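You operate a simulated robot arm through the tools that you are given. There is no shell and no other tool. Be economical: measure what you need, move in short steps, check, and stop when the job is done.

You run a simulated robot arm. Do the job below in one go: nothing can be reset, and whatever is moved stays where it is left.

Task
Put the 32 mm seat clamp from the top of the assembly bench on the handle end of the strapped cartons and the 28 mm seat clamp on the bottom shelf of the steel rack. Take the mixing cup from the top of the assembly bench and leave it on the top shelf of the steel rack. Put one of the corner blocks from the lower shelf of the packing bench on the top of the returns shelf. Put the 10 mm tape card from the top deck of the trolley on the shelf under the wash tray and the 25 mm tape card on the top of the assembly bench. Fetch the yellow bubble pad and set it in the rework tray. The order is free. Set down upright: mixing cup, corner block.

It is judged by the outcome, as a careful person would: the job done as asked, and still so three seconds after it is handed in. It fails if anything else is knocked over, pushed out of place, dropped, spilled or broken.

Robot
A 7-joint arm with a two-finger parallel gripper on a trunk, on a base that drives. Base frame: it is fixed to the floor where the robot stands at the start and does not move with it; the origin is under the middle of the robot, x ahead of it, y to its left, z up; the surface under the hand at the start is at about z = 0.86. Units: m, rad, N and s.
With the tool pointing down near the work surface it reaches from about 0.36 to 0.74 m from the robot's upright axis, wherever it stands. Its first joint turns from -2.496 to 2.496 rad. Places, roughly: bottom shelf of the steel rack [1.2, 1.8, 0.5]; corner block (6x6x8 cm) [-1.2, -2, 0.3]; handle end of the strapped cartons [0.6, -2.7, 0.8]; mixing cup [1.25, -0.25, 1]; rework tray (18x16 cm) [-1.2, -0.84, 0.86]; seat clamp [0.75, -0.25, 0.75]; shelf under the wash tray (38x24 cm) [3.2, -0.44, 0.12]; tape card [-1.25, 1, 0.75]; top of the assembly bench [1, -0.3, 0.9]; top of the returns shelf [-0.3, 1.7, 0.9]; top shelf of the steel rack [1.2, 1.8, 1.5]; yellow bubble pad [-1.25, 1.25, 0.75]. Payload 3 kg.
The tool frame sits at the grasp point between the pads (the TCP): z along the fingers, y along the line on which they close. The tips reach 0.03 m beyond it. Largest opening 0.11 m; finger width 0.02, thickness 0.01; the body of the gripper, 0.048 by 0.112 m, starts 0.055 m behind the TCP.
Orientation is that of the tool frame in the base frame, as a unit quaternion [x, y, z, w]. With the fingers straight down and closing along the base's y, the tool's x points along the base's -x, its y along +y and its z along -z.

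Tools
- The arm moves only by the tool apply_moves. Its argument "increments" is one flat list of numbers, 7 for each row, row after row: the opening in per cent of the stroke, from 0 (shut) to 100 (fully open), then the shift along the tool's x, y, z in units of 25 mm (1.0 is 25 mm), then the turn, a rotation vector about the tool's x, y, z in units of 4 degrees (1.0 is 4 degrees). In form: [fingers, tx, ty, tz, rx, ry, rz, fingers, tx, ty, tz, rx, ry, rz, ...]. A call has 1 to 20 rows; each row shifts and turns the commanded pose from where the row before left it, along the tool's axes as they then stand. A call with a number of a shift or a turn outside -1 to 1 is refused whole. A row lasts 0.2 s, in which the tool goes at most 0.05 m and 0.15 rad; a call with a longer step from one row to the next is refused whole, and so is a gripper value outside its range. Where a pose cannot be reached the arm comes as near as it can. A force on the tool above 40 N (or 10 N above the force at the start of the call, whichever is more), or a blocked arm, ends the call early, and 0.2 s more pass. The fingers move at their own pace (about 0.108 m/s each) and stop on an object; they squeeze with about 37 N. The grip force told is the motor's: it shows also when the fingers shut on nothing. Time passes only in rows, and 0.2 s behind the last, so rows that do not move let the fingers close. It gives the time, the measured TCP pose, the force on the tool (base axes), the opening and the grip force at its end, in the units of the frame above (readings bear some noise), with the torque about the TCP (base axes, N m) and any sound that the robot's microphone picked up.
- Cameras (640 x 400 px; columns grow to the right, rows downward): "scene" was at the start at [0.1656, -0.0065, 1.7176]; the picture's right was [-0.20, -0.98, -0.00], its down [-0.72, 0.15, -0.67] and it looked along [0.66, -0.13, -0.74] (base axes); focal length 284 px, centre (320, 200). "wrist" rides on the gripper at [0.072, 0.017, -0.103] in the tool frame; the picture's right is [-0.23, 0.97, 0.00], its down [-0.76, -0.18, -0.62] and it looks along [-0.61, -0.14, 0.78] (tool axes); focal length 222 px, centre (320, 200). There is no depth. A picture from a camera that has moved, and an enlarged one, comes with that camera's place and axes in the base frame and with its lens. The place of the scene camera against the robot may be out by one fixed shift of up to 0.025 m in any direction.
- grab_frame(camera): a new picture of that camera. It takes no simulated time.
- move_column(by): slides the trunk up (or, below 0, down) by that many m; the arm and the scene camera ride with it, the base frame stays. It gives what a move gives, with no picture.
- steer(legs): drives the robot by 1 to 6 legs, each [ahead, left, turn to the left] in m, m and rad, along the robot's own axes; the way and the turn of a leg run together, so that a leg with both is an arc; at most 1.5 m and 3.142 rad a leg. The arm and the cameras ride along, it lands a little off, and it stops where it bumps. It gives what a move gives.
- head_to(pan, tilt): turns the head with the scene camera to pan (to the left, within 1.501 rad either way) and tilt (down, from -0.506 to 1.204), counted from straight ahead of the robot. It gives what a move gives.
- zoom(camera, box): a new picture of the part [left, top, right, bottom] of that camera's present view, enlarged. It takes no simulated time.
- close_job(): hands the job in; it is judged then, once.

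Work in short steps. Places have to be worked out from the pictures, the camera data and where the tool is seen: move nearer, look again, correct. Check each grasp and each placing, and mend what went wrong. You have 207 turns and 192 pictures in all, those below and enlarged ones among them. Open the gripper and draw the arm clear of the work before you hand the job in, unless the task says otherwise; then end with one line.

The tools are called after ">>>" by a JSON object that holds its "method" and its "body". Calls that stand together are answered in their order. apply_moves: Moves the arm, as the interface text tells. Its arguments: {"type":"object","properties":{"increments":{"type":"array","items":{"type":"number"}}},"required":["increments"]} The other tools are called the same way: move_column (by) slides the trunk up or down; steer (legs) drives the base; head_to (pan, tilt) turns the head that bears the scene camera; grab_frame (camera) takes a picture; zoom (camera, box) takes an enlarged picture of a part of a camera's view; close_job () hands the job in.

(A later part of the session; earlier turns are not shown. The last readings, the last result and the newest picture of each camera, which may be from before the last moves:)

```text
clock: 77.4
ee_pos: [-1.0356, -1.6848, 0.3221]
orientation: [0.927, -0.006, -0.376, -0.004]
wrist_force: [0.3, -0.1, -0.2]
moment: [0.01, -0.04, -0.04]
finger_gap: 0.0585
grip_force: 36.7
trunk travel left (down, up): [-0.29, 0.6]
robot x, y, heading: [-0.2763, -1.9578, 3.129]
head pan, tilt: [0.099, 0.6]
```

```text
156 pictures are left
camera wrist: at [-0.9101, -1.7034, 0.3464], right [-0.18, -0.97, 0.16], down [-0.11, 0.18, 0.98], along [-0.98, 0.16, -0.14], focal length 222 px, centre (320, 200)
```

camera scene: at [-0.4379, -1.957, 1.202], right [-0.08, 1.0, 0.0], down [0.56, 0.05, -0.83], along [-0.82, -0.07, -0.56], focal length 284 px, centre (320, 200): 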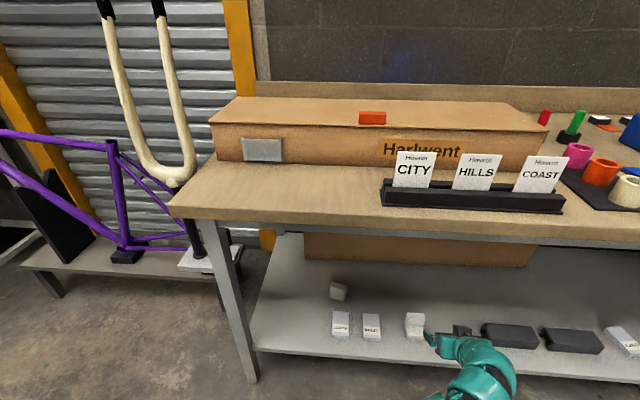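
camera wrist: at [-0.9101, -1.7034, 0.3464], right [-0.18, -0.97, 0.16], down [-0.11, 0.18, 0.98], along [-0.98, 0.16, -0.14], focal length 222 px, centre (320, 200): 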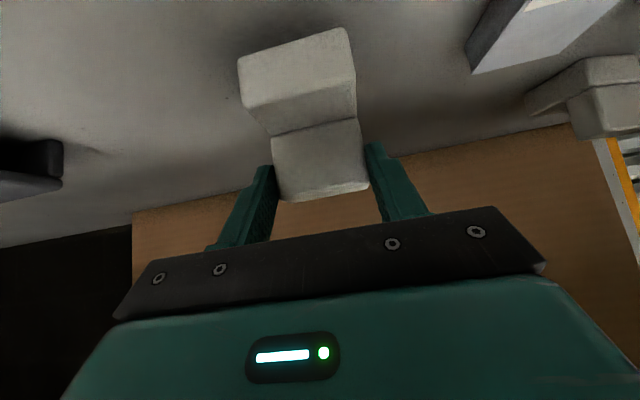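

The block is held (58.5 mm) and off the shelf. I lift a little more, back straight out, and raise the column.

>>> {"method": "apply_moves", "body": {"increments": [0, -0.5, 0, -0.5, 0, 0, 0, 0, -0.5, 0, -0.5, 0, 0, 0, 0, 0, 0, 0, 0, 0, 0]}}

>>> {"method": "steer", "body": {"legs": [[-0.5, 0, 0]]}}

>>> {"method": "move_column", "body": {"by": 0.4}}

>>> {"method": "move_column", "body": {"by": 0.2}}

>>> {"method": "steer", "body": {"legs": [[0, 0, -1.56], [0.6, 0.5, 0], [1.2, 0, 0]]}}

>>> {"method": "head_to", "body": {"pan": 0.0, "tilt": 0.5}}

>>> {"method": "grab_frame", "body": {"camera": "scene"}}

```text
clock: 78.2
ee_pos: [-1.0366, -1.6844, 0.3594]
orientation: [0.926, -0.007, -0.377, -0.005]
wrist_force: [0.4, 0.6, -0.2]
moment: [-0.03, -0.02, 0.0]
finger_gap: 0.0588
grip_force: 37.0
trunk travel left (down, up): [-0.29, 0.6]
robot x, y, heading: [-0.2799, -1.9614, 3.125]
head pan, tilt: [0.099, 0.6]
```

```text
clock: 81.1
ee_pos: [-0.5432, -1.6917, 0.3584]
orientation: [0.926, -0.005, -0.378, -0.003]
wrist_force: [-0.3, 0.0, 0.1]
moment: [0.02, -0.02, 0.0]
finger_gap: 0.0583
grip_force: 37.3
trunk travel left (down, up): [-0.29, 0.6]
robot x, y, heading: [0.2153, -1.9711, 3.129]
head pan, tilt: [0.099, 0.6]
```

```text
clock: 84.9
ee_pos: [-0.5433, -1.6917, 0.7589]
orientation: [0.926, -0.006, -0.377, -0.004]
wrist_force: [-0.1, 0.0, -0.5]
moment: [0.06, 0.01, 0.0]
finger_gap: 0.0584
grip_force: 36.3
trunk travel left (down, up): [-0.69, 0.2]
robot x, y, heading: [0.2175, -1.9665, 3.128]
head pan, tilt: [0.099, 0.6]
```

```text
clock: 87.1
ee_pos: [-0.5433, -1.6919, 0.9595]
orientation: [0.926, -0.006, -0.378, -0.005]
wrist_force: [0.2, 0.4, -0.6]
moment: [-0.01, 0.03, -0.02]
finger_gap: 0.0583
grip_force: 36.9
trunk travel left (down, up): [-0.89, 0.0]
robot x, y, heading: [0.2174, -1.9663, 3.127]
head pan, tilt: [0.099, 0.6]
```

```text
clock: 100.8
ee_pos: [-0.0404, 0.5897, 0.9585]
orientation: [0.657, -0.653, -0.266, -0.268]
wrist_force: [-0.6, 0.3, 0.0]
moment: [0.03, -0.02, 0.0]
finger_gap: 0.0583
grip_force: 37.2
trunk travel left (down, up): [-0.89, 0.0]
robot x, y, heading: [-0.3028, -0.1747, 1.583]
head pan, tilt: [0.099, 0.6]
```

```text
clock: 101.4
ee_pos: [-0.0396, 0.5915, 0.9584]
orientation: [0.657, -0.652, -0.267, -0.267]
wrist_force: [-1.2, -0.6, 1.6]
moment: [-0.01, 0.02, 0.03]
finger_gap: 0.0584
grip_force: 37.0
trunk travel left (down, up): [-0.89, 0.0]
robot x, y, heading: [-0.299, -0.1754, 1.578]
head pan, tilt: [0.0, 0.499]
```

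```text
155 pictures are left
camera scene: at [-0.2934, 0.0058, 1.811], right [1.0, 0.01, 0.0], down [0.0, -0.48, -0.88], along [-0.01, 0.88, -0.48], focal length 284 px, centre (320, 200)
```

scene: 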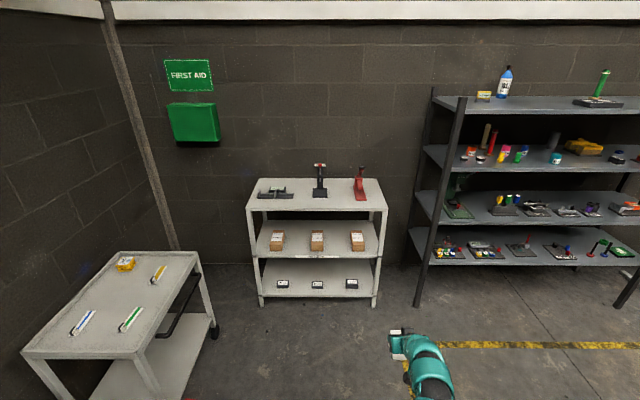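

The returns shelf's top has three items at the back; free space is in front between them. I zoom in to pick a spot.

>>> {"method": "zoom", "body": {"camera": "scene", "box": [237, 150, 397, 250]}}

>>> {"method": "zoom", "body": {"camera": "scene", "box": [40, 240, 220, 350]}}

```text
4.00 times, centred on (317, 200) of scene
camera zoom: at [-0.2934, 0.0058, 1.811], right [1.0, 0.01, 0.0], down [0.0, -0.48, -0.88], along [-0.01, 0.88, -0.48], focal length 1136 px, centre (332, 200)
```

zoom: 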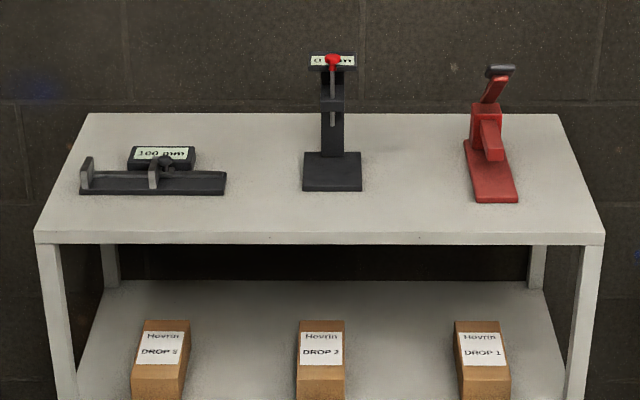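

```text
3.56 times, centred on (130, 295) of scene
camera zoom: at [-0.2934, 0.0058, 1.811], right [1.0, 0.01, 0.0], down [0.0, -0.48, -0.88], along [-0.01, 0.88, -0.48], focal length 1010 px, centre (996, -138)
```

zoom: 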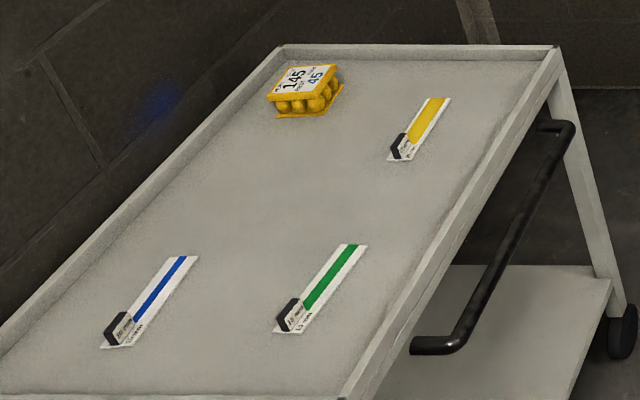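

I raise the block 6 cm and shift the tool 0.13 m to the robot's left, so I can stay clear of the trolley, then drive ahead.

>>> {"method": "apply_moves", "body": {"increments": [0, -0.6, 0, -0.6, 0, 0, 0, 0, -0.6, 0, -0.6, 0, 0, 0, 0, -0.6, 0, -0.6, 0, 0, 0, 0, 0, 0.8, 0, 0, 0, 0, 0, 0, 0.9, 0, 0, 0, 0, 0, 0, 0.9, 0, 0, 0, 0, 0, 0, 0.9, 0, 0, 0, 0, 0, 0, 0.9, 0, 0, 0, 0, 0, 0, 0.9, 0, 0, 0, 0]}}

>>> {"method": "steer", "body": {"legs": [[0.8, 0, 0]]}}

>>> {"method": "grab_frame", "body": {"camera": "scene"}}

>>> {"method": "grab_frame", "body": {"camera": "wrist"}}

```text
clock: 103.4
ee_pos: [-0.1731, 0.5894, 1.0235]
orientation: [0.657, -0.653, -0.266, -0.268]
wrist_force: [0.1, -0.4, 0.0]
moment: [0.0, 0.02, -0.01]
finger_gap: 0.0581
grip_force: 36.9
trunk travel left (down, up): [-0.89, 0.0]
robot x, y, heading: [-0.2992, -0.179, 1.581]
head pan, tilt: [0.0, 0.499]
```

```text
clock: 107.7
ee_pos: [-0.1813, 1.3838, 1.0218]
orientation: [0.658, -0.652, -0.266, -0.267]
wrist_force: [0.3, -0.4, -0.3]
moment: [0.01, 0.01, -0.01]
finger_gap: 0.0584
grip_force: 36.8
trunk travel left (down, up): [-0.89, 0.0]
robot x, y, heading: [-0.3034, 0.6163, 1.576]
head pan, tilt: [0.0, 0.499]
```

```text
152 pictures are left
camera scene: at [-0.2996, 0.799, 1.811], right [1.0, 0.01, 0.0], down [0.0, -0.48, -0.88], along [-0.01, 0.88, -0.48], focal length 284 px, centre (320, 200)
```

scene: 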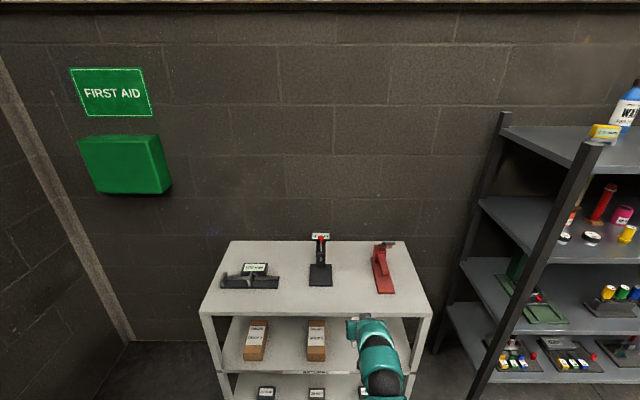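

```text
151 pictures are left
camera wrist: at [-0.1952, 1.2585, 1.0461], right [-0.98, 0.15, 0.15], down [0.17, 0.11, 0.98], along [0.13, 0.98, -0.13], focal length 222 px, centre (320, 200)
```

wrist: 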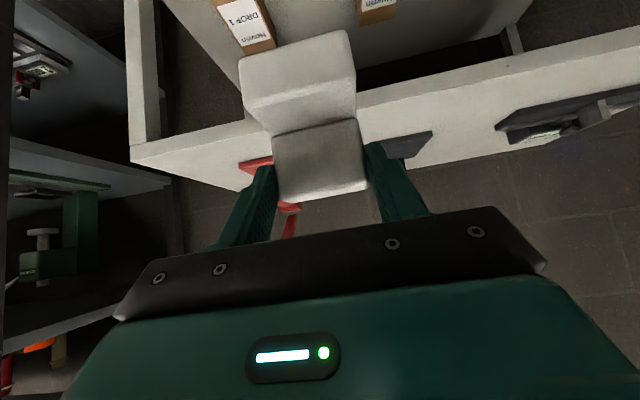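

Top surface is ≈0.92 with front edge y≈1.53; the gap between the black and red tools centres at x≈-0.18. I drive ahead 0.24 m and check.

>>> {"method": "steer", "body": {"legs": [[0.245, 0, 0]]}}

>>> {"method": "grab_frame", "body": {"camera": "wrist"}}

>>> {"method": "head_to", "body": {"pan": -0.2, "tilt": 0.8}}

>>> {"method": "grab_frame", "body": {"camera": "scene"}}

```text
clock: 109.5
ee_pos: [-0.1822, 1.6289, 1.0233]
orientation: [0.657, -0.653, -0.266, -0.268]
wrist_force: [0.3, 0.3, -0.1]
moment: [-0.02, 0.03, 0.02]
finger_gap: 0.0585
grip_force: 37.0
trunk travel left (down, up): [-0.89, 0.0]
robot x, y, heading: [-0.3098, 0.8656, 1.576]
head pan, tilt: [0.0, 0.499]
```

```text
150 pictures are left
camera wrist: at [-0.1964, 1.5049, 1.0457], right [-0.98, 0.16, 0.15], down [0.17, 0.11, 0.98], along [0.14, 0.98, -0.14], focal length 222 px, centre (320, 200)
```

wrist: 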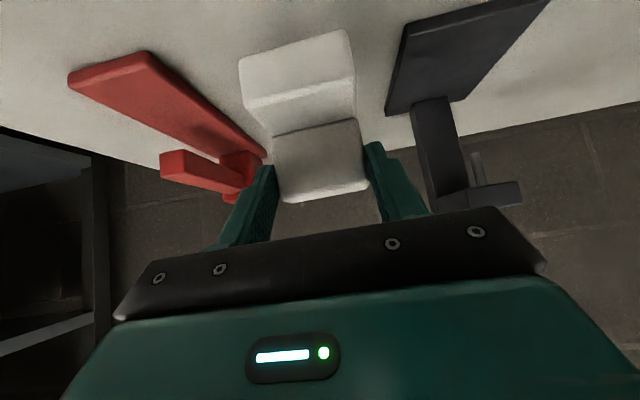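

```text
clock: 110.3
ee_pos: [-0.1824, 1.6284, 1.0228]
orientation: [0.658, -0.652, -0.266, -0.267]
wrist_force: [-0.3, 0.2, -0.1]
moment: [-0.04, 0.01, -0.01]
finger_gap: 0.0584
grip_force: 36.8
trunk travel left (down, up): [-0.89, 0.0]
robot x, y, heading: [-0.3097, 0.8664, 1.577]
head pan, tilt: [-0.201, 0.799]
```

```text
149 pictures are left
camera scene: at [-0.2853, 1.0325, 1.7851], right [0.98, -0.19, 0.0], down [-0.14, -0.7, -0.7], along [0.13, 0.68, -0.72], focal length 284 px, centre (320, 200)
```

scene: 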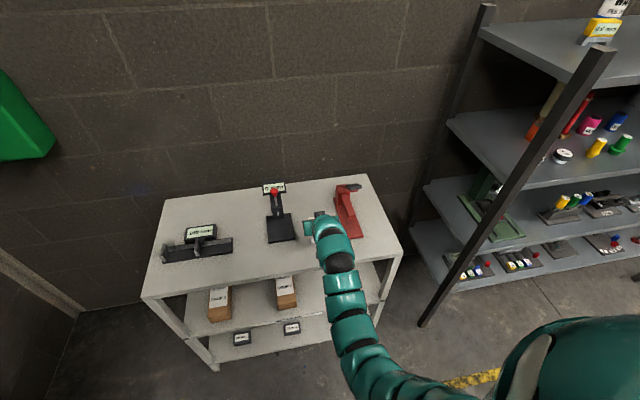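

Position is clear on both sides. I lower in small steps until contact.

>>> {"method": "apply_moves", "body": {"increments": [0, 0.5, 0, 0.5, 0, 0, 0, 0, 0.3, 0, 0.3, 0, 0, 0, 0, 0.2, 0, 0.2, 0, 0, 0, 0, 0.15, 0, 0.15, 0, 0, 0, 0, 0.15, 0, 0.15, 0, 0, 0, 0, 0.15, 0, 0.15, 0, 0, 0, 0, 0.15, 0, 0.15, 0, 0, 0, 0, 0.15, 0, 0.15, 0, 0, 0]}}

>>> {"method": "grab_frame", "body": {"camera": "wrist"}}

```text
clock: 112.0
ee_pos: [-0.1823, 1.6294, 0.9726]
orientation: [0.653, -0.65, -0.274, -0.275]
wrist_force: [0.8, -11.6, 19.4]
moment: [-0.46, 0.24, 0.07]
finger_gap: 0.0585
grip_force: 36.6
trunk travel left (down, up): [-0.89, 0.0]
robot x, y, heading: [-0.307, 0.8572, 1.576]
head pan, tilt: [-0.201, 0.799]
stopped in row 8: the force on the tool passed its limit at 42 N (the readings are from after the stop); the commanded pose is now the measured one
```

```text
148 pictures are left
camera wrist: at [-0.1964, 1.5044, 0.9937], right [-0.98, 0.15, 0.16], down [0.17, 0.09, 0.98], along [0.14, 0.98, -0.11], focal length 222 px, centre (320, 200)
```

wrist: 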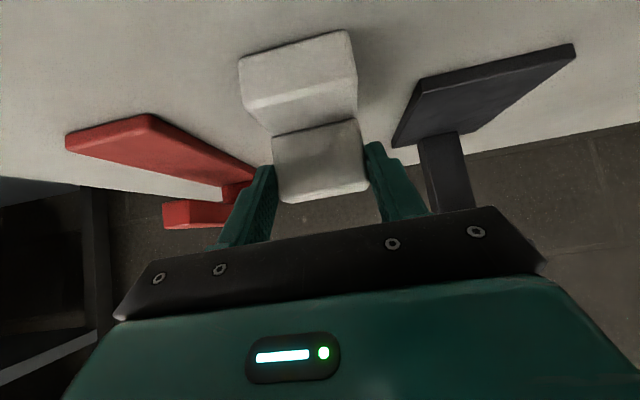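

Contact made; the block stands on the shelf top. I open and withdraw back along the tool axis.

>>> {"method": "apply_moves", "body": {"increments": [60, 0, 0, 0, 0, 0, 0, 72, 0, 0, 0, 0, 0, 0, 72, 0, 0, 0, 0, 0, 0, 72, 0, 0, -0.5, 0, 0, 0, 72, 0, 0, -1, 0, 0, 0, 72, 0, 0, -1, 0, 0, 0, 72, 0, 0, -1, 0, 0, 0, 72, 0, 0, -1, 0, 0, 0, 72, 0, 0, -1, 0, 0, 0]}}

>>> {"method": "grab_frame", "body": {"camera": "wrist"}}

>>> {"method": "steer", "body": {"legs": [[-0.35, 0, 0]]}}

>>> {"method": "head_to", "body": {"pan": 0.0, "tilt": 0.6}}

>>> {"method": "grab_frame", "body": {"camera": "scene"}}

```text
clock: 114.0
ee_pos: [-0.1808, 1.5333, 1.0661]
orientation: [0.655, -0.651, -0.271, -0.272]
wrist_force: [0.0, -0.1, 0.3]
moment: [0.02, 0.01, 0.0]
finger_gap: 0.0794
grip_force: 0.1
trunk travel left (down, up): [-0.89, 0.0]
robot x, y, heading: [-0.3084, 0.865, 1.58]
head pan, tilt: [-0.201, 0.799]
```

```text
147 pictures are left
camera wrist: at [-0.1957, 1.4081, 1.0872], right [-0.98, 0.15, 0.16], down [0.17, 0.1, 0.98], along [0.14, 0.98, -0.12], focal length 222 px, centre (320, 200)
```

wrist: 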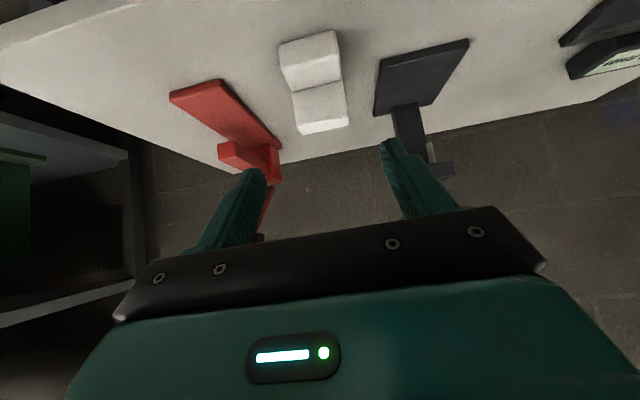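

```text
clock: 116.3
ee_pos: [-0.1782, 1.1862, 1.0665]
orientation: [0.654, -0.651, -0.271, -0.273]
wrist_force: [0.0, -0.6, 0.9]
moment: [0.0, -0.02, 0.02]
finger_gap: 0.0791
grip_force: 0.0
trunk travel left (down, up): [-0.89, 0.0]
robot x, y, heading: [-0.3085, 0.5156, 1.576]
head pan, tilt: [-0.201, 0.799]
```

```text
clock: 117.0
ee_pos: [-0.1784, 1.1872, 1.0659]
orientation: [0.655, -0.651, -0.271, -0.272]
wrist_force: [-0.5, -0.2, -0.4]
moment: [0.02, 0.0, 0.0]
finger_gap: 0.0791
grip_force: 0.1
trunk travel left (down, up): [-0.89, 0.0]
robot x, y, heading: [-0.305, 0.5175, 1.576]
head pan, tilt: [0.0, 0.6]
```

```text
146 pictures are left
camera scene: at [-0.2987, 0.6953, 1.8019], right [1.0, 0.0, 0.0], down [0.0, -0.57, -0.82], along [0.0, 0.82, -0.57], focal length 284 px, centre (320, 200)
```

scene: 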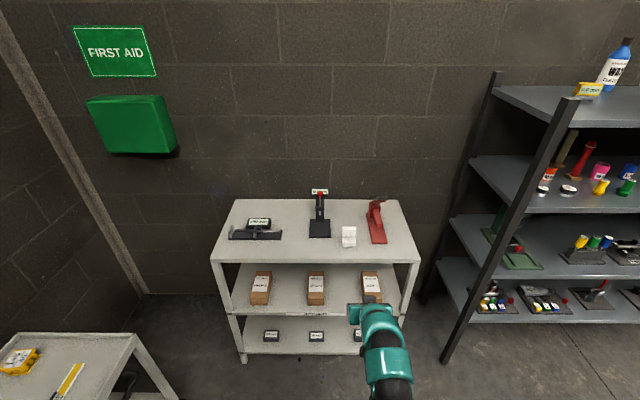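

The block stands upright on the returns shelf. I pitch the tool back down, turn to face the trolley (-x), and look.

>>> {"method": "apply_moves", "body": {"increments": [72, 0, 0, 0, 0, 1, 0, 72, 0, 0, 0, 0, 1, 0, 72, 0, 0, 0, 0, 1, 0, 72, 0, 0, 0, 0, 1, 0, 72, 0, 0, 0, 0, 1, 0, 72, 0, 0, 0, 0, 1, 0, 72, 0, 0, 0, 0, 1, 0, 72, 0, 0, 0, 0, 1, 0, 72, 0, 0, 0, 0, 1, 0, 72, 0, 0, 0, 0, 1, 0, 72, 0, 0, 0, 0, 1, 0, 72, 0, 0, 0, 0, 0.28, 0]}}

>>> {"method": "steer", "body": {"legs": [[0, 0, 1.565], [0, -0.5, 0]]}}

>>> {"method": "head_to", "body": {"pan": 0.0, "tilt": 0.85}}

>>> {"method": "grab_frame", "body": {"camera": "scene"}}

>>> {"method": "grab_frame", "body": {"camera": "wrist"}}

```text
clock: 119.6
ee_pos: [-0.1782, 1.1874, 1.0662]
orientation: [0.709, -0.705, 0.001, -0.002]
wrist_force: [-0.5, -0.3, 0.4]
moment: [0.02, 0.01, 0.02]
finger_gap: 0.0792
grip_force: 0.1
trunk travel left (down, up): [-0.89, 0.0]
robot x, y, heading: [-0.3084, 0.5175, 1.578]
head pan, tilt: [0.0, 0.6]
```

```text
clock: 126.4
ee_pos: [-0.9771, 1.1505, 1.0664]
orientation: [1.0, 0.001, -0.002, -0.002]
wrist_force: [0.4, 0.7, 0.2]
moment: [0.0, 0.01, 0.0]
finger_gap: 0.0793
grip_force: 0.0
trunk travel left (down, up): [-0.89, 0.0]
robot x, y, heading: [-0.3043, 1.0243, -3.141]
head pan, tilt: [0.0, 0.6]
```

```text
clock: 127.2
ee_pos: [-0.9766, 1.1498, 1.0665]
orientation: [1.0, 0.001, -0.001, -0.002]
wrist_force: [-1.1, 0.0, 0.4]
moment: [0.0, 0.01, -0.05]
finger_gap: 0.0792
grip_force: 0.1
trunk travel left (down, up): [-0.89, 0.0]
robot x, y, heading: [-0.3067, 1.0212, -3.14]
head pan, tilt: [0.0, 0.85]
```

```text
145 pictures are left
camera scene: at [-0.4574, 1.03, 1.7811], right [0.0, 1.0, 0.0], down [0.75, 0.0, -0.66], along [-0.66, 0.0, -0.75], focal length 284 px, centre (320, 200)
```

scene: 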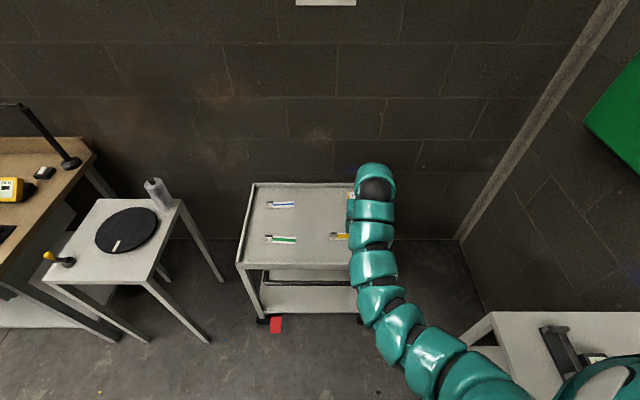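

```text
144 pictures are left
camera wrist: at [-0.9018, 1.1322, 1.169], right [-0.22, -0.97, 0.0], down [-0.76, 0.17, 0.63], along [-0.61, 0.14, -0.78], focal length 222 px, centre (320, 200)
```

wrist: 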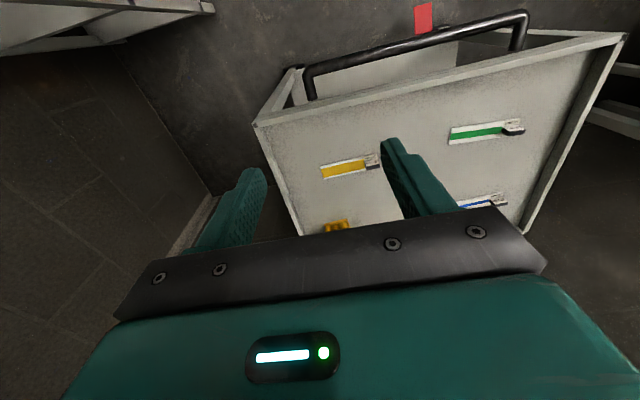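

I zoom to read the tape cards.

>>> {"method": "zoom", "body": {"camera": "wrist", "box": [300, 100, 540, 250]}}

>>> {"method": "zoom", "body": {"camera": "scene", "box": [230, 170, 370, 270]}}

```text
2.67 times, centred on (420, 175) of wrist
camera zoom: at [-0.9018, 1.1322, 1.169], right [-0.22, -0.97, 0.0], down [-0.76, 0.17, 0.63], along [-0.61, 0.14, -0.78], focal length 592 px, centre (53, 267)
```

zoom: 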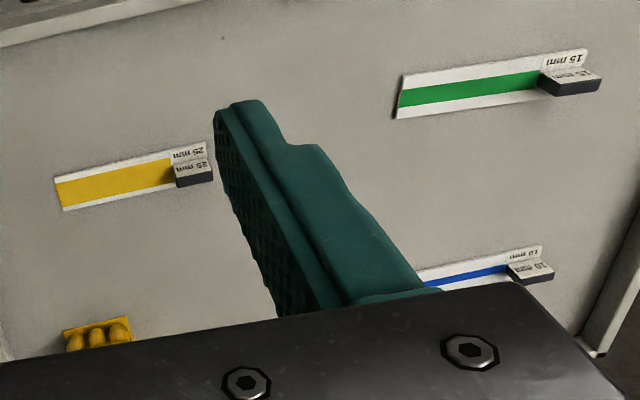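

```text
4.00 times, centred on (300, 220) of scene
camera zoom: at [-0.4574, 1.03, 1.7811], right [0.0, 1.0, 0.0], down [0.75, 0.0, -0.66], along [-0.66, 0.0, -0.75], focal length 1136 px, centre (400, 120)
```

zoom: 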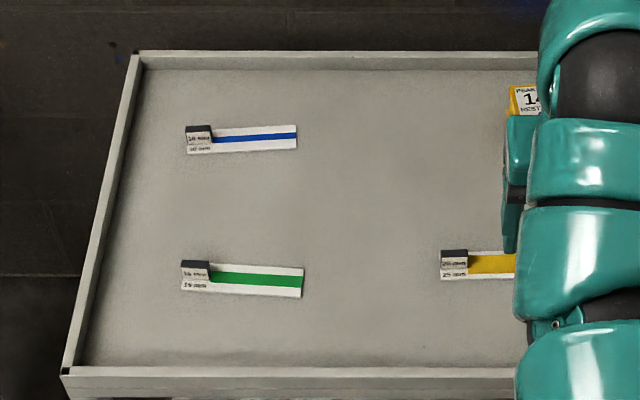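

Blue is the 10 mm card, yellow the 25 mm; each has a raised black tab. I check how far my own base reaches by looking steeply down.

>>> {"method": "head_to", "body": {"pan": 0.7, "tilt": 1.2}}

>>> {"method": "grab_frame", "body": {"camera": "scene"}}

```text
clock: 128.2
ee_pos: [-0.9752, 1.1496, 1.0657]
orientation: [1.0, 0.001, 0.0, -0.002]
wrist_force: [-0.3, -0.1, 0.2]
moment: [-0.02, -0.02, 0.02]
finger_gap: 0.0791
grip_force: 0.0
trunk travel left (down, up): [-0.89, 0.0]
robot x, y, heading: [-0.3069, 1.0234, -3.138]
head pan, tilt: [0.7, 1.201]
```

```text
141 pictures are left
camera scene: at [-0.4219, 0.9943, 1.7574], right [-0.65, 0.76, 0.0], down [0.71, 0.6, -0.36], along [-0.28, -0.23, -0.93], focal length 284 px, centre (320, 200)
```

scene: 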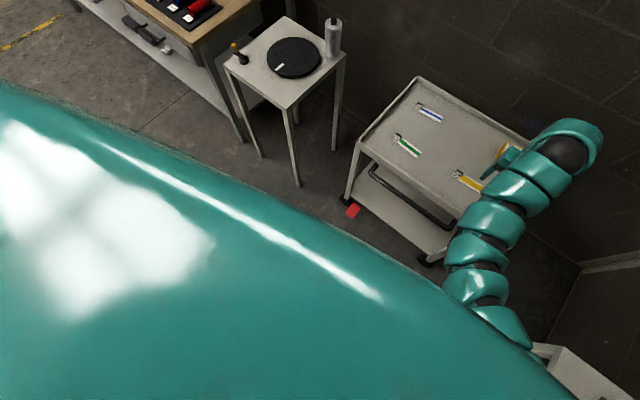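

I drive ahead 0.3 m, which still leaves about 0.36 m from my axis to the trolley handle, and look with the wrist camera.

>>> {"method": "steer", "body": {"legs": [[0.29, -0.03, 0]]}}

>>> {"method": "grab_frame", "body": {"camera": "wrist"}}

>>> {"method": "head_to", "body": {"pan": 0.0, "tilt": 0.95}}

>>> {"method": "grab_frame", "body": {"camera": "scene"}}

```text
clock: 130.2
ee_pos: [-1.2691, 1.1779, 1.0648]
orientation: [1.0, 0.001, -0.001, -0.001]
wrist_force: [-0.1, 0.3, 1.2]
moment: [-0.02, -0.04, 0.0]
finger_gap: 0.0791
grip_force: 0.1
trunk travel left (down, up): [-0.89, 0.0]
robot x, y, heading: [-0.5958, 1.0504, -3.139]
head pan, tilt: [0.7, 1.201]
```

```text
140 pictures are left
camera wrist: at [-1.1935, 1.1607, 1.1686], right [-0.22, -0.97, 0.0], down [-0.76, 0.17, 0.62], along [-0.61, 0.14, -0.78], focal length 222 px, centre (320, 200)
```

wrist: 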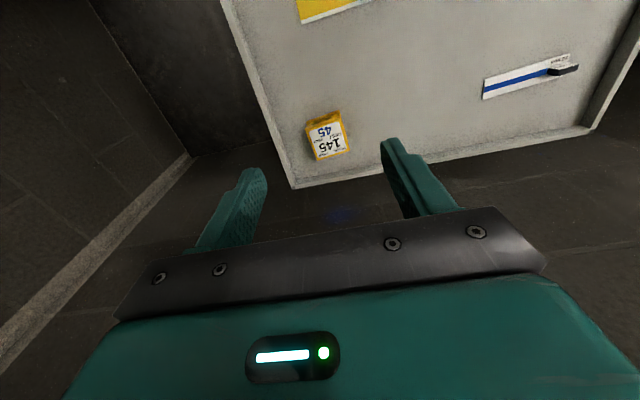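

```text
clock: 131.3
ee_pos: [-1.2671, 1.1778, 1.0652]
orientation: [1.0, 0.002, -0.001, -0.002]
wrist_force: [-0.1, 0.2, 0.2]
moment: [0.0, -0.04, 0.0]
finger_gap: 0.0793
grip_force: 0.1
trunk travel left (down, up): [-0.89, 0.0]
robot x, y, heading: [-0.5984, 1.0494, -3.136]
head pan, tilt: [0.0, 0.949]
```

```text
139 pictures are left
camera scene: at [-0.7427, 1.059, 1.7735], right [-0.01, 1.0, 0.0], down [0.81, 0.0, -0.58], along [-0.58, 0.0, -0.81], focal length 284 px, centre (320, 200)
```

scene: 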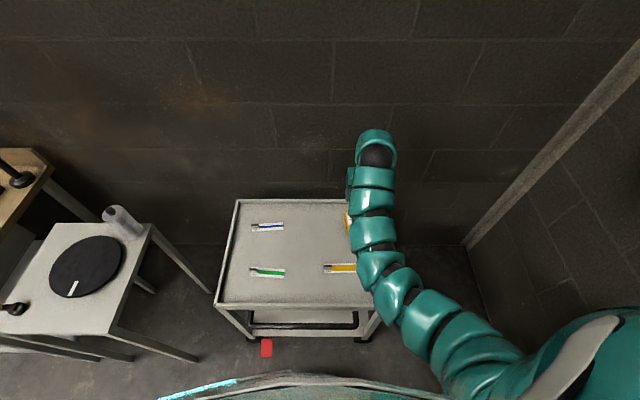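

My base front is roughly 0.26 m from my axis. The pad is at about (-1.36, 1.184). I shift 7 cm right and 3.5 cm ahead so it falls within reach.

>>> {"method": "steer", "body": {"legs": [[0.035, -0.07, 0]]}}

>>> {"method": "apply_moves", "body": {"increments": [70, -0.5, 0.5, 1, 0, 0, 0, 70, -0.5, 0.5, 1, 0, 0, 0, 70, -0.5, 0.5, 1, 0, 0, 0, 70, -0.5, 0.5, 1, 0, 0, 0, 70, 0, 0.5, 1, 0, 0, 0, 70, 0, 0, 0, 0, 0, 0]}}

>>> {"method": "grab_frame", "body": {"camera": "wrist"}}

```text
clock: 132.4
ee_pos: [-1.3031, 1.249, 1.0646]
orientation: [1.0, 0.001, 0.0, -0.001]
wrist_force: [-0.3, -0.1, -0.1]
moment: [-0.01, -0.03, 0.0]
finger_gap: 0.0792
grip_force: 0.2
trunk travel left (down, up): [-0.89, 0.0]
robot x, y, heading: [-0.6334, 1.1201, -3.133]
head pan, tilt: [0.0, 0.949]
```

```text
clock: 133.8
ee_pos: [-1.3534, 1.186, 0.9421]
orientation: [1.0, 0.001, -0.001, -0.001]
wrist_force: [0.2, 0.7, 0.1]
moment: [-0.04, 0.02, -0.01]
finger_gap: 0.0771
grip_force: 0.1
trunk travel left (down, up): [-0.89, 0.0]
robot x, y, heading: [-0.6331, 1.1172, -3.136]
head pan, tilt: [0.0, 0.949]
```

```text
138 pictures are left
camera wrist: at [-1.2784, 1.1696, 1.0444], right [-0.22, -0.97, 0.0], down [-0.76, 0.17, 0.63], along [-0.61, 0.14, -0.78], focal length 222 px, centre (320, 200)
```

wrist: 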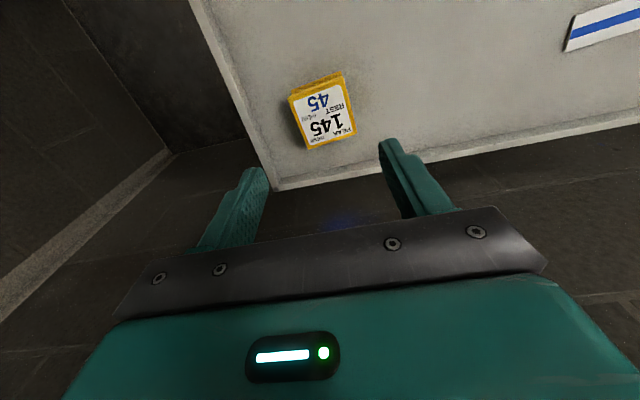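

The pad top is at about (-1.356, 1.183, 0.795) and some 7 cm wide. I open fully and descend to put the tips near z 0.762.

>>> {"method": "apply_moves", "body": {"increments": [100, 0.1, 0.1, 0, 0, 0, 0, 100, 0, 0, 0.8, 0, 0, 0, 100, 0, 0, 1, 0, 0, 0, 100, 0, 0, 1, 0, 0, 0, 100, 0, 0, 1, 0, 0, 0, 100, 0, 0, 1, 0, 0, 0, 100, 0, 0, 0, 0, 0, 0]}}

>>> {"method": "grab_frame", "body": {"camera": "wrist"}}

```text
clock: 135.4
ee_pos: [-1.3361, 1.1878, 0.8756]
orientation: [1.0, 0.002, -0.002, -0.002]
wrist_force: [0.1, -0.1, 0.2]
moment: [0.0, -0.04, -0.01]
finger_gap: 0.11
grip_force: 0.1
out of reach, approached as far as the arm can: row 4, 5, 6
trunk travel left (down, up): [-0.89, 0.0]
robot x, y, heading: [-0.633, 1.1197, -3.141]
head pan, tilt: [0.0, 0.949]
```

```text
137 pictures are left
camera wrist: at [-1.2617, 1.1696, 0.9787], right [-0.22, -0.97, 0.0], down [-0.76, 0.17, 0.63], along [-0.61, 0.14, -0.78], focal length 222 px, centre (320, 200)
```

wrist: 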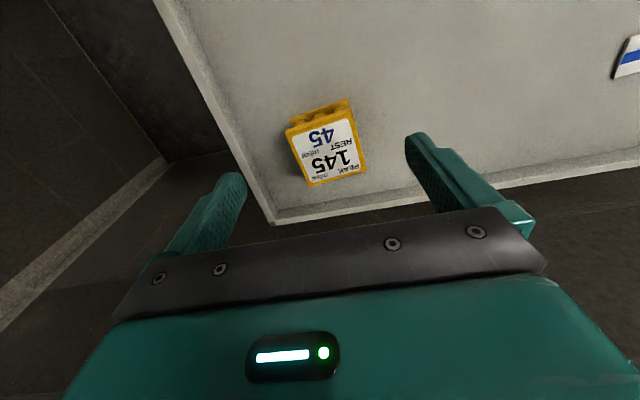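

The trunk is too high for that reach. I lower the column 5 cm and check.

>>> {"method": "move_column", "body": {"by": -0.05}}

>>> {"method": "apply_moves", "body": {"increments": [100, 0, 0, 0, 0, 0, 0]}}

```text
clock: 136.3
ee_pos: [-1.3364, 1.1871, 0.8252]
orientation: [1.0, 0.002, -0.002, -0.002]
wrist_force: [-0.3, 0.0, -0.7]
moment: [-0.01, -0.02, 0.04]
finger_gap: 0.11
grip_force: 0.0
trunk travel left (down, up): [-0.84, 0.05]
robot x, y, heading: [-0.6295, 1.1219, -3.136]
head pan, tilt: [0.0, 0.949]
```

```text
clock: 136.7
ee_pos: [-1.3364, 1.1877, 0.8258]
orientation: [1.0, 0.002, -0.002, -0.002]
wrist_force: [-0.2, 0.4, 0.2]
moment: [0.02, 0.0, -0.02]
finger_gap: 0.1098
grip_force: 0.2
trunk travel left (down, up): [-0.84, 0.05]
robot x, y, heading: [-0.6352, 1.1218, -3.137]
head pan, tilt: [0.0, 0.949]
```

I move the tool up 3 cm and 2 cm outward, then let the column bring it down.

>>> {"method": "apply_moves", "body": {"increments": [100, 0, 0.1, -1, 0, 0, 0, 100, -0.7, 0, -0.4, 0, 0, 0, 100, -0.1, 0, 0, 0, 0, 0]}}

>>> {"method": "move_column", "body": {"by": -0.04}}

>>> {"method": "grab_frame", "body": {"camera": "wrist"}}

```text
clock: 137.5
ee_pos: [-1.3555, 1.1851, 0.8603]
orientation: [1.0, 0.001, -0.001, -0.001]
wrist_force: [-0.1, 0.2, 0.4]
moment: [0.02, 0.05, 0.02]
finger_gap: 0.1102
grip_force: 0.0
trunk travel left (down, up): [-0.84, 0.05]
robot x, y, heading: [-0.6336, 1.1205, -3.135]
head pan, tilt: [0.0, 0.949]
```

```text
clock: 138.3
ee_pos: [-1.3555, 1.1846, 0.8196]
orientation: [1.0, 0.001, -0.001, -0.002]
wrist_force: [0.2, 0.4, -0.4]
moment: [0.01, 0.03, -0.03]
finger_gap: 0.1097
grip_force: 0.2
trunk travel left (down, up): [-0.8, 0.09]
robot x, y, heading: [-0.6304, 1.1214, -3.134]
head pan, tilt: [0.0, 0.949]
```

```text
136 pictures are left
camera wrist: at [-1.2814, 1.1672, 0.924], right [-0.22, -0.97, 0.0], down [-0.76, 0.17, 0.63], along [-0.61, 0.14, -0.78], focal length 222 px, centre (320, 200)
```

wrist: 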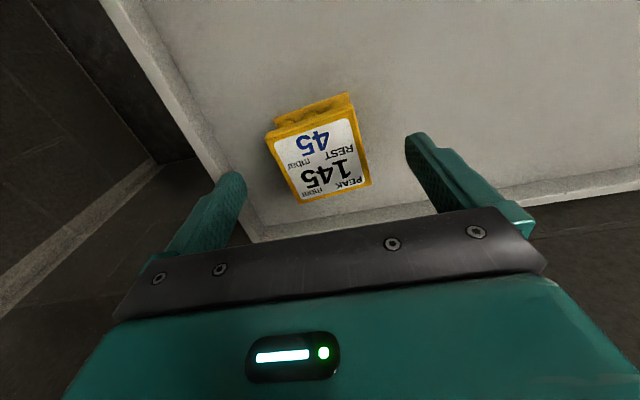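

Centred well. I narrow the opening slightly, lower 3 cm with the column, and close.

>>> {"method": "apply_moves", "body": {"increments": [88, 0, 0, 0, 0, 0, 0, 88, 0, 0, 0, 0, 0, 0]}}

>>> {"method": "move_column", "body": {"by": -0.015}}

>>> {"method": "move_column", "body": {"by": -0.012}}

>>> {"method": "apply_moves", "body": {"increments": [50, 0, 0, 0, 0, 0, 0, 20, 0, 0, 0, 0, 0, 0, 0, 0, 0, 0, 0, 0, 0, 0, 0, 0, 0, 0, 0, 0, 0, 0, 0, 0, 0, 0, 0]}}

>>> {"method": "grab_frame", "body": {"camera": "wrist"}}

```text
clock: 138.9
ee_pos: [-1.3571, 1.1845, 0.8206]
orientation: [1.0, 0.002, -0.002, -0.002]
wrist_force: [0.9, -1.0, -0.3]
moment: [-0.02, 0.01, 0.01]
finger_gap: 0.0965
grip_force: 0.0
trunk travel left (down, up): [-0.8, 0.09]
robot x, y, heading: [-0.6352, 1.1188, -3.138]
head pan, tilt: [0.0, 0.949]
```

```text
clock: 139.5
ee_pos: [-1.3558, 1.1842, 0.8049]
orientation: [1.0, 0.001, -0.001, -0.002]
wrist_force: [0.4, -0.6, -0.3]
moment: [0.02, 0.0, 0.04]
finger_gap: 0.0969
grip_force: 0.1
trunk travel left (down, up): [-0.785, 0.105]
robot x, y, heading: [-0.6334, 1.1205, -3.139]
head pan, tilt: [0.0, 0.949]
```

```text
clock: 140.1
ee_pos: [-1.357, 1.1845, 0.7931]
orientation: [1.0, 0.002, -0.002, -0.001]
wrist_force: [0.8, -0.3, 0.3]
moment: [0.0, 0.0, 0.01]
finger_gap: 0.0968
grip_force: 0.0
trunk travel left (down, up): [-0.773, 0.117]
robot x, y, heading: [-0.6324, 1.1211, -3.139]
head pan, tilt: [0.0, 0.949]
```

```text
clock: 141.3
ee_pos: [-1.3573, 1.1843, 0.7945]
orientation: [1.0, 0.001, -0.002, -0.002]
wrist_force: [-0.8, 0.2, 1.5]
moment: [0.13, 0.06, 0.03]
finger_gap: 0.0701
grip_force: 36.8
trunk travel left (down, up): [-0.773, 0.117]
robot x, y, heading: [-0.6353, 1.1189, -3.133]
head pan, tilt: [0.0, 0.949]
```

```text
135 pictures are left
camera wrist: at [-1.2815, 1.1672, 0.8969], right [-0.22, -0.97, 0.0], down [-0.76, 0.17, 0.63], along [-0.61, 0.14, -0.78], focal length 222 px, centre (320, 200)
```

wrist: 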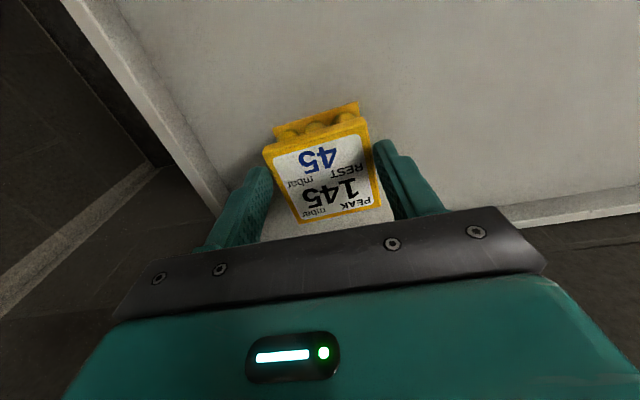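

The pad is held at 70 mm; no sound reported. I lift it and check.

>>> {"method": "move_column", "body": {"by": 0.117}}

>>> {"method": "apply_moves", "body": {"increments": [0, 0, 0, -1, 0, 0, 0, 0, 0.4, 0, -1, 0, 0, 0, 0, 0.4, 0, -1, 0, 0, 0, 0, 0.4, 0, -1, 0, 0, 0, 0, 0, 0, 0, 0, 0, 0]}}

>>> {"method": "zoom", "body": {"camera": "wrist", "box": [200, 60, 440, 260]}}

```text
clock: 142.8
ee_pos: [-1.3561, 1.1848, 0.9106]
orientation: [1.0, 0.003, -0.001, -0.001]
wrist_force: [-0.6, 0.3, -0.4]
moment: [0.0, -0.01, 0.0]
finger_gap: 0.0699
grip_force: 37.1
trunk travel left (down, up): [-0.89, 0.0]
robot x, y, heading: [-0.6311, 1.1193, -3.135]
head pan, tilt: [0.0, 0.949]
```

```text
clock: 144.0
ee_pos: [-1.3263, 1.1855, 1.0098]
orientation: [1.0, 0.002, -0.001, -0.002]
wrist_force: [-0.7, 0.1, -0.8]
moment: [-0.02, -0.01, 0.01]
finger_gap: 0.0702
grip_force: 36.8
trunk travel left (down, up): [-0.89, 0.0]
robot x, y, heading: [-0.6355, 1.1218, -3.14]
head pan, tilt: [0.0, 0.949]
```

```text
2.00 times, centred on (320, 160) of wrist
camera zoom: at [-1.2521, 1.1679, 1.1133], right [-0.22, -0.97, 0.0], down [-0.76, 0.17, 0.62], along [-0.61, 0.14, -0.78], focal length 444 px, centre (320, 280)
```

zoom: 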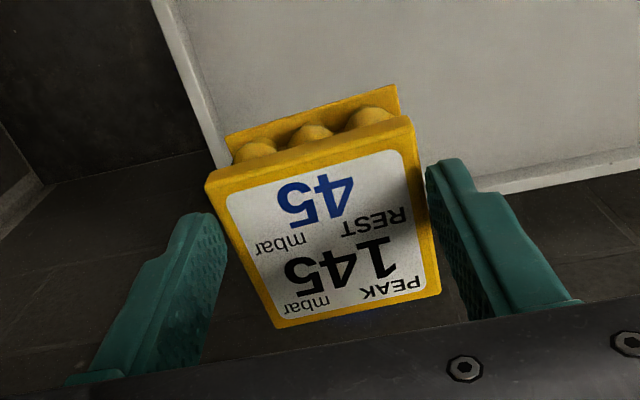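

The pad is securely held. I back off and strafe to the packing bench (y≈-0.8), then look for the rework tray.

>>> {"method": "steer", "body": {"legs": [[-0.58, 0, 0], [0, 1.0, 0], [0, 0.85, 0]]}}

>>> {"method": "head_to", "body": {"pan": 0.0, "tilt": 0.75}}

>>> {"method": "grab_frame", "body": {"camera": "scene"}}

```text
clock: 156.2
ee_pos: [-0.7262, -0.6615, 1.01]
orientation: [1.0, 0.004, -0.001, -0.002]
wrist_force: [-0.1, 0.7, -0.1]
moment: [0.03, 0.01, -0.03]
finger_gap: 0.069
grip_force: 36.9
trunk travel left (down, up): [-0.89, 0.0]
robot x, y, heading: [-0.0308, -0.7215, -3.136]
head pan, tilt: [0.0, 0.949]
```

```text
clock: 156.9
ee_pos: [-0.7268, -0.6619, 1.0106]
orientation: [1.0, 0.005, -0.001, -0.003]
wrist_force: [-0.3, 0.0, 0.1]
moment: [0.01, -0.05, -0.02]
finger_gap: 0.0689
grip_force: 36.9
trunk travel left (down, up): [-0.89, 0.0]
robot x, y, heading: [-0.0292, -0.7242, -3.135]
head pan, tilt: [0.0, 0.75]
```

```text
133 pictures are left
camera scene: at [-0.1874, -0.7145, 1.789], right [-0.01, 1.0, 0.0], down [0.68, 0.01, -0.73], along [-0.73, -0.01, -0.68], focal length 284 px, centre (320, 200)
```

scene: 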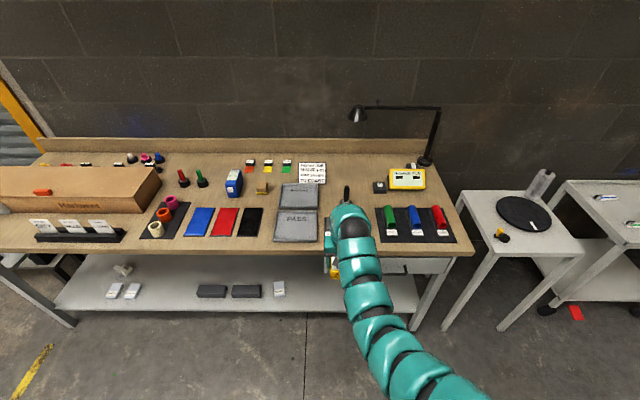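

The REWORK tray centre is about (-1.215, -0.815). I strafe left first, then drive ahead.

>>> {"method": "steer", "body": {"legs": [[0, 0.155, 0], [0.46, 0, 0]]}}

>>> {"method": "grab_frame", "body": {"camera": "wrist"}}

>>> {"method": "head_to", "body": {"pan": 0.1, "tilt": 0.9}}

>>> {"method": "grab_frame", "body": {"camera": "scene"}}

```text
clock: 160.7
ee_pos: [-1.1868, -0.8145, 1.0089]
orientation: [1.0, 0.001, -0.001, -0.001]
wrist_force: [0.5, 0.7, -0.1]
moment: [0.01, -0.03, 0.02]
finger_gap: 0.0692
grip_force: 36.7
trunk travel left (down, up): [-0.89, 0.0]
robot x, y, heading: [-0.4936, -0.8787, -3.142]
head pan, tilt: [0.0, 0.75]
```

```text
132 pictures are left
camera wrist: at [-1.1125, -0.8329, 1.1132], right [-0.22, -0.97, 0.0], down [-0.76, 0.17, 0.63], along [-0.61, 0.14, -0.78], focal length 222 px, centre (320, 200)
```

wrist: 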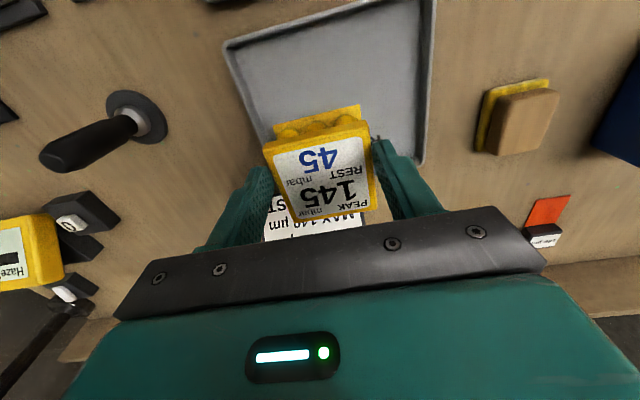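

```text
clock: 161.4
ee_pos: [-1.1861, -0.8155, 1.0101]
orientation: [1.0, 0.001, -0.001, -0.001]
wrist_force: [-0.6, -0.6, 0.3]
moment: [-0.01, 0.0, -0.01]
finger_gap: 0.0689
grip_force: 37.3
trunk travel left (down, up): [-0.89, 0.0]
robot x, y, heading: [-0.4928, -0.8786, -3.141]
head pan, tilt: [0.099, 0.901]
```

```text
131 pictures are left
camera scene: at [-0.6402, -0.8792, 1.7772], right [-0.1, 0.99, 0.0], down [0.78, 0.08, -0.62], along [-0.62, -0.06, -0.78], focal length 284 px, centre (320, 200)
```

scene: 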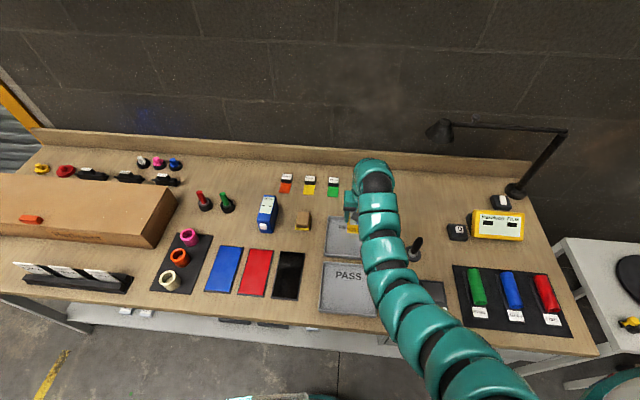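

The rework tray spans x -1.11..-1.27, y -0.75..-0.92 (centre -1.19, -0.835). I shift 2 cm and lower, creeping at the end.

>>> {"method": "apply_moves", "body": {"increments": [0, 0.1, 0.8, 0, 0, 0, 0, 0, 0, 0, 1, 0, 0, 0, 0, 0, 0, 1, 0, 0, 0, 0, 0, 0, 1, 0, 0, 0, 0, 0, 0, 0.4, 0, 0, 0, 0, 0, 0, 0.3, 0, 0, 0, 0, 0, 0, 0.2, 0, 0, 0, 0, 0, 0, 0.2, 0, 0, 0, 0, 0, 0, 0, 0, 0, 0]}}

>>> {"method": "grab_frame", "body": {"camera": "wrist"}}

```text
clock: 163.2
ee_pos: [-1.1875, -0.8369, 0.9124]
orientation: [1.0, 0.002, -0.006, -0.002]
wrist_force: [3.7, 0.3, 17.4]
moment: [0.58, -0.33, -0.11]
finger_gap: 0.0689
grip_force: 37.3
trunk travel left (down, up): [-0.89, 0.0]
robot x, y, heading: [-0.4959, -0.8817, -3.14]
head pan, tilt: [0.099, 0.901]
stopped in row 8: the force on the tool passed its limit at 49 N (the readings are from after the stop); the commanded pose is now the measured one
```

```text
130 pictures are left
camera wrist: at [-1.1109, -0.8537, 1.0158], right [-0.22, -0.97, 0.0], down [-0.75, 0.17, 0.63], along [-0.62, 0.14, -0.77], focal length 222 px, centre (320, 200)
```

wrist: 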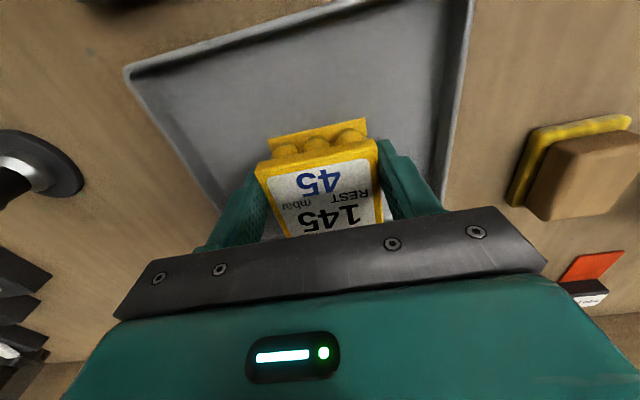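

The pad touches the tray floor. I release and rise.

>>> {"method": "apply_moves", "body": {"increments": [75, 0, 0, 0, 0, 0, 0, 82, 0, 0, 0, 0, 0, 0, 82, 0, 0, 0, 0, 0, 0, 82, 0, 0, -0.5, 0, 0, 0, 82, 0, 0, -1, 0, 0, 0, 82, 0, 0, -1, 0, 0, 0, 82, 0, 0, -1, 0, 0, 0, 82, 0, 0, -1, 0, 0, 0]}}

>>> {"method": "grab_frame", "body": {"camera": "wrist"}}

```text
clock: 165.0
ee_pos: [-1.1856, -0.8356, 1.0245]
orientation: [1.0, 0.001, -0.004, -0.002]
wrist_force: [0.7, -0.6, 0.5]
moment: [0.0, 0.01, -0.04]
finger_gap: 0.0902
grip_force: 0.1
trunk travel left (down, up): [-0.89, 0.0]
robot x, y, heading: [-0.4935, -0.8816, -3.14]
head pan, tilt: [0.099, 0.901]
```

```text
129 pictures are left
camera wrist: at [-1.1095, -0.8538, 1.1269], right [-0.22, -0.97, 0.0], down [-0.76, 0.17, 0.63], along [-0.61, 0.14, -0.78], focal length 222 px, centre (320, 200)
```

wrist: 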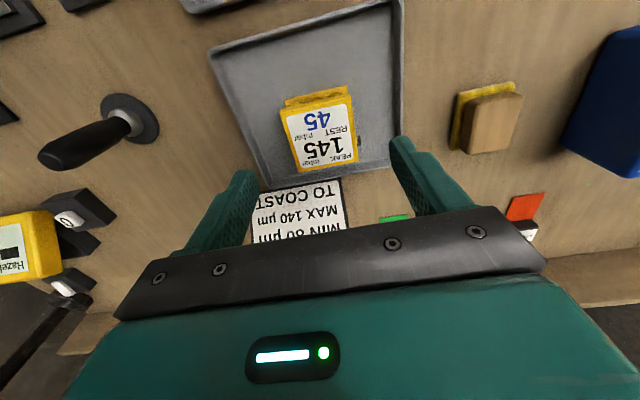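

The pad sits in the rework tray. I return to the trolley for the 25 mm card.

>>> {"method": "steer", "body": {"legs": [[-0.46, 0, 0], [0, -1.0, 0], [0, -0.925, 0], [0.4, 0, 0]]}}

>>> {"method": "grab_frame", "body": {"camera": "wrist"}}

```text
clock: 179.1
ee_pos: [-1.1253, 1.0814, 1.0228]
orientation: [1.0, 0.002, -0.002, -0.001]
wrist_force: [0.0, 0.8, 0.3]
moment: [-0.01, 0.0, -0.01]
finger_gap: 0.0902
grip_force: 0.1
trunk travel left (down, up): [-0.89, 0.0]
robot x, y, heading: [-0.436, 1.041, -3.136]
head pan, tilt: [0.099, 0.901]
```

```text
128 pictures are left
camera wrist: at [-1.0502, 1.0634, 1.1261], right [-0.22, -0.97, 0.0], down [-0.76, 0.17, 0.63], along [-0.61, 0.14, -0.78], focal length 222 px, centre (320, 200)
```

wrist: 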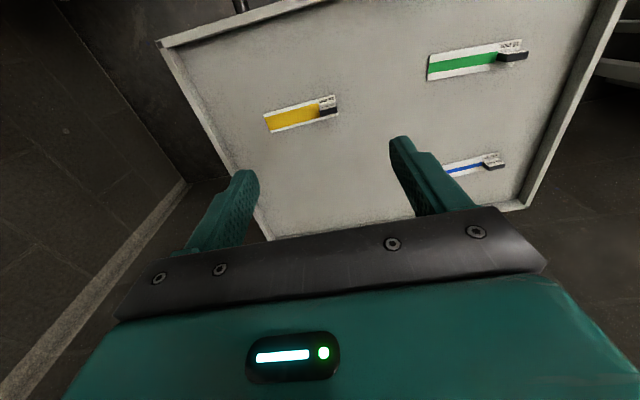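

The 25 mm tab is about (-1.155, 1.075). I lower for a close look at its shape before choosing the grip.

>>> {"method": "move_column", "body": {"by": -0.12}}

>>> {"method": "apply_moves", "body": {"increments": [70, 0, 0.2, 1, 0, 0, 0, 70, -0.1, 0, 0.6, 0, 0, 0, 70, 0, 0, 0, 0, 0, 0]}}

>>> {"method": "zoom", "body": {"camera": "wrist", "box": [200, 20, 440, 170]}}

```text
clock: 180.6
ee_pos: [-1.1247, 1.08, 0.9037]
orientation: [1.0, 0.002, -0.004, -0.003]
wrist_force: [-0.4, 0.4, -0.3]
moment: [0.0, 0.02, 0.0]
finger_gap: 0.0902
grip_force: 0.0
trunk travel left (down, up): [-0.77, 0.12]
robot x, y, heading: [-0.4325, 1.0369, -3.139]
head pan, tilt: [0.099, 0.901]
```

```text
clock: 181.4
ee_pos: [-1.1278, 1.075, 0.8647]
orientation: [1.0, 0.001, -0.003, -0.001]
wrist_force: [0.2, -0.2, -0.1]
moment: [-0.03, -0.02, -0.01]
finger_gap: 0.0771
grip_force: 0.0
trunk travel left (down, up): [-0.77, 0.12]
robot x, y, heading: [-0.4357, 1.0376, -3.137]
head pan, tilt: [0.099, 0.901]
```

```text
2.67 times, centred on (320, 95) of wrist
camera zoom: at [-1.0525, 1.058, 0.9666], right [-0.22, -0.97, 0.0], down [-0.76, 0.17, 0.63], along [-0.61, 0.14, -0.78], focal length 592 px, centre (320, 480)
```

zoom: 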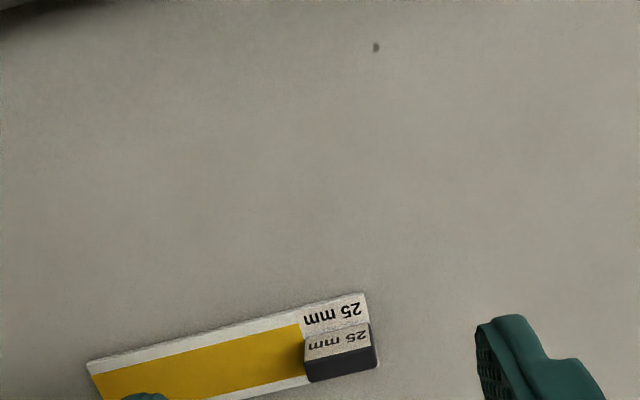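

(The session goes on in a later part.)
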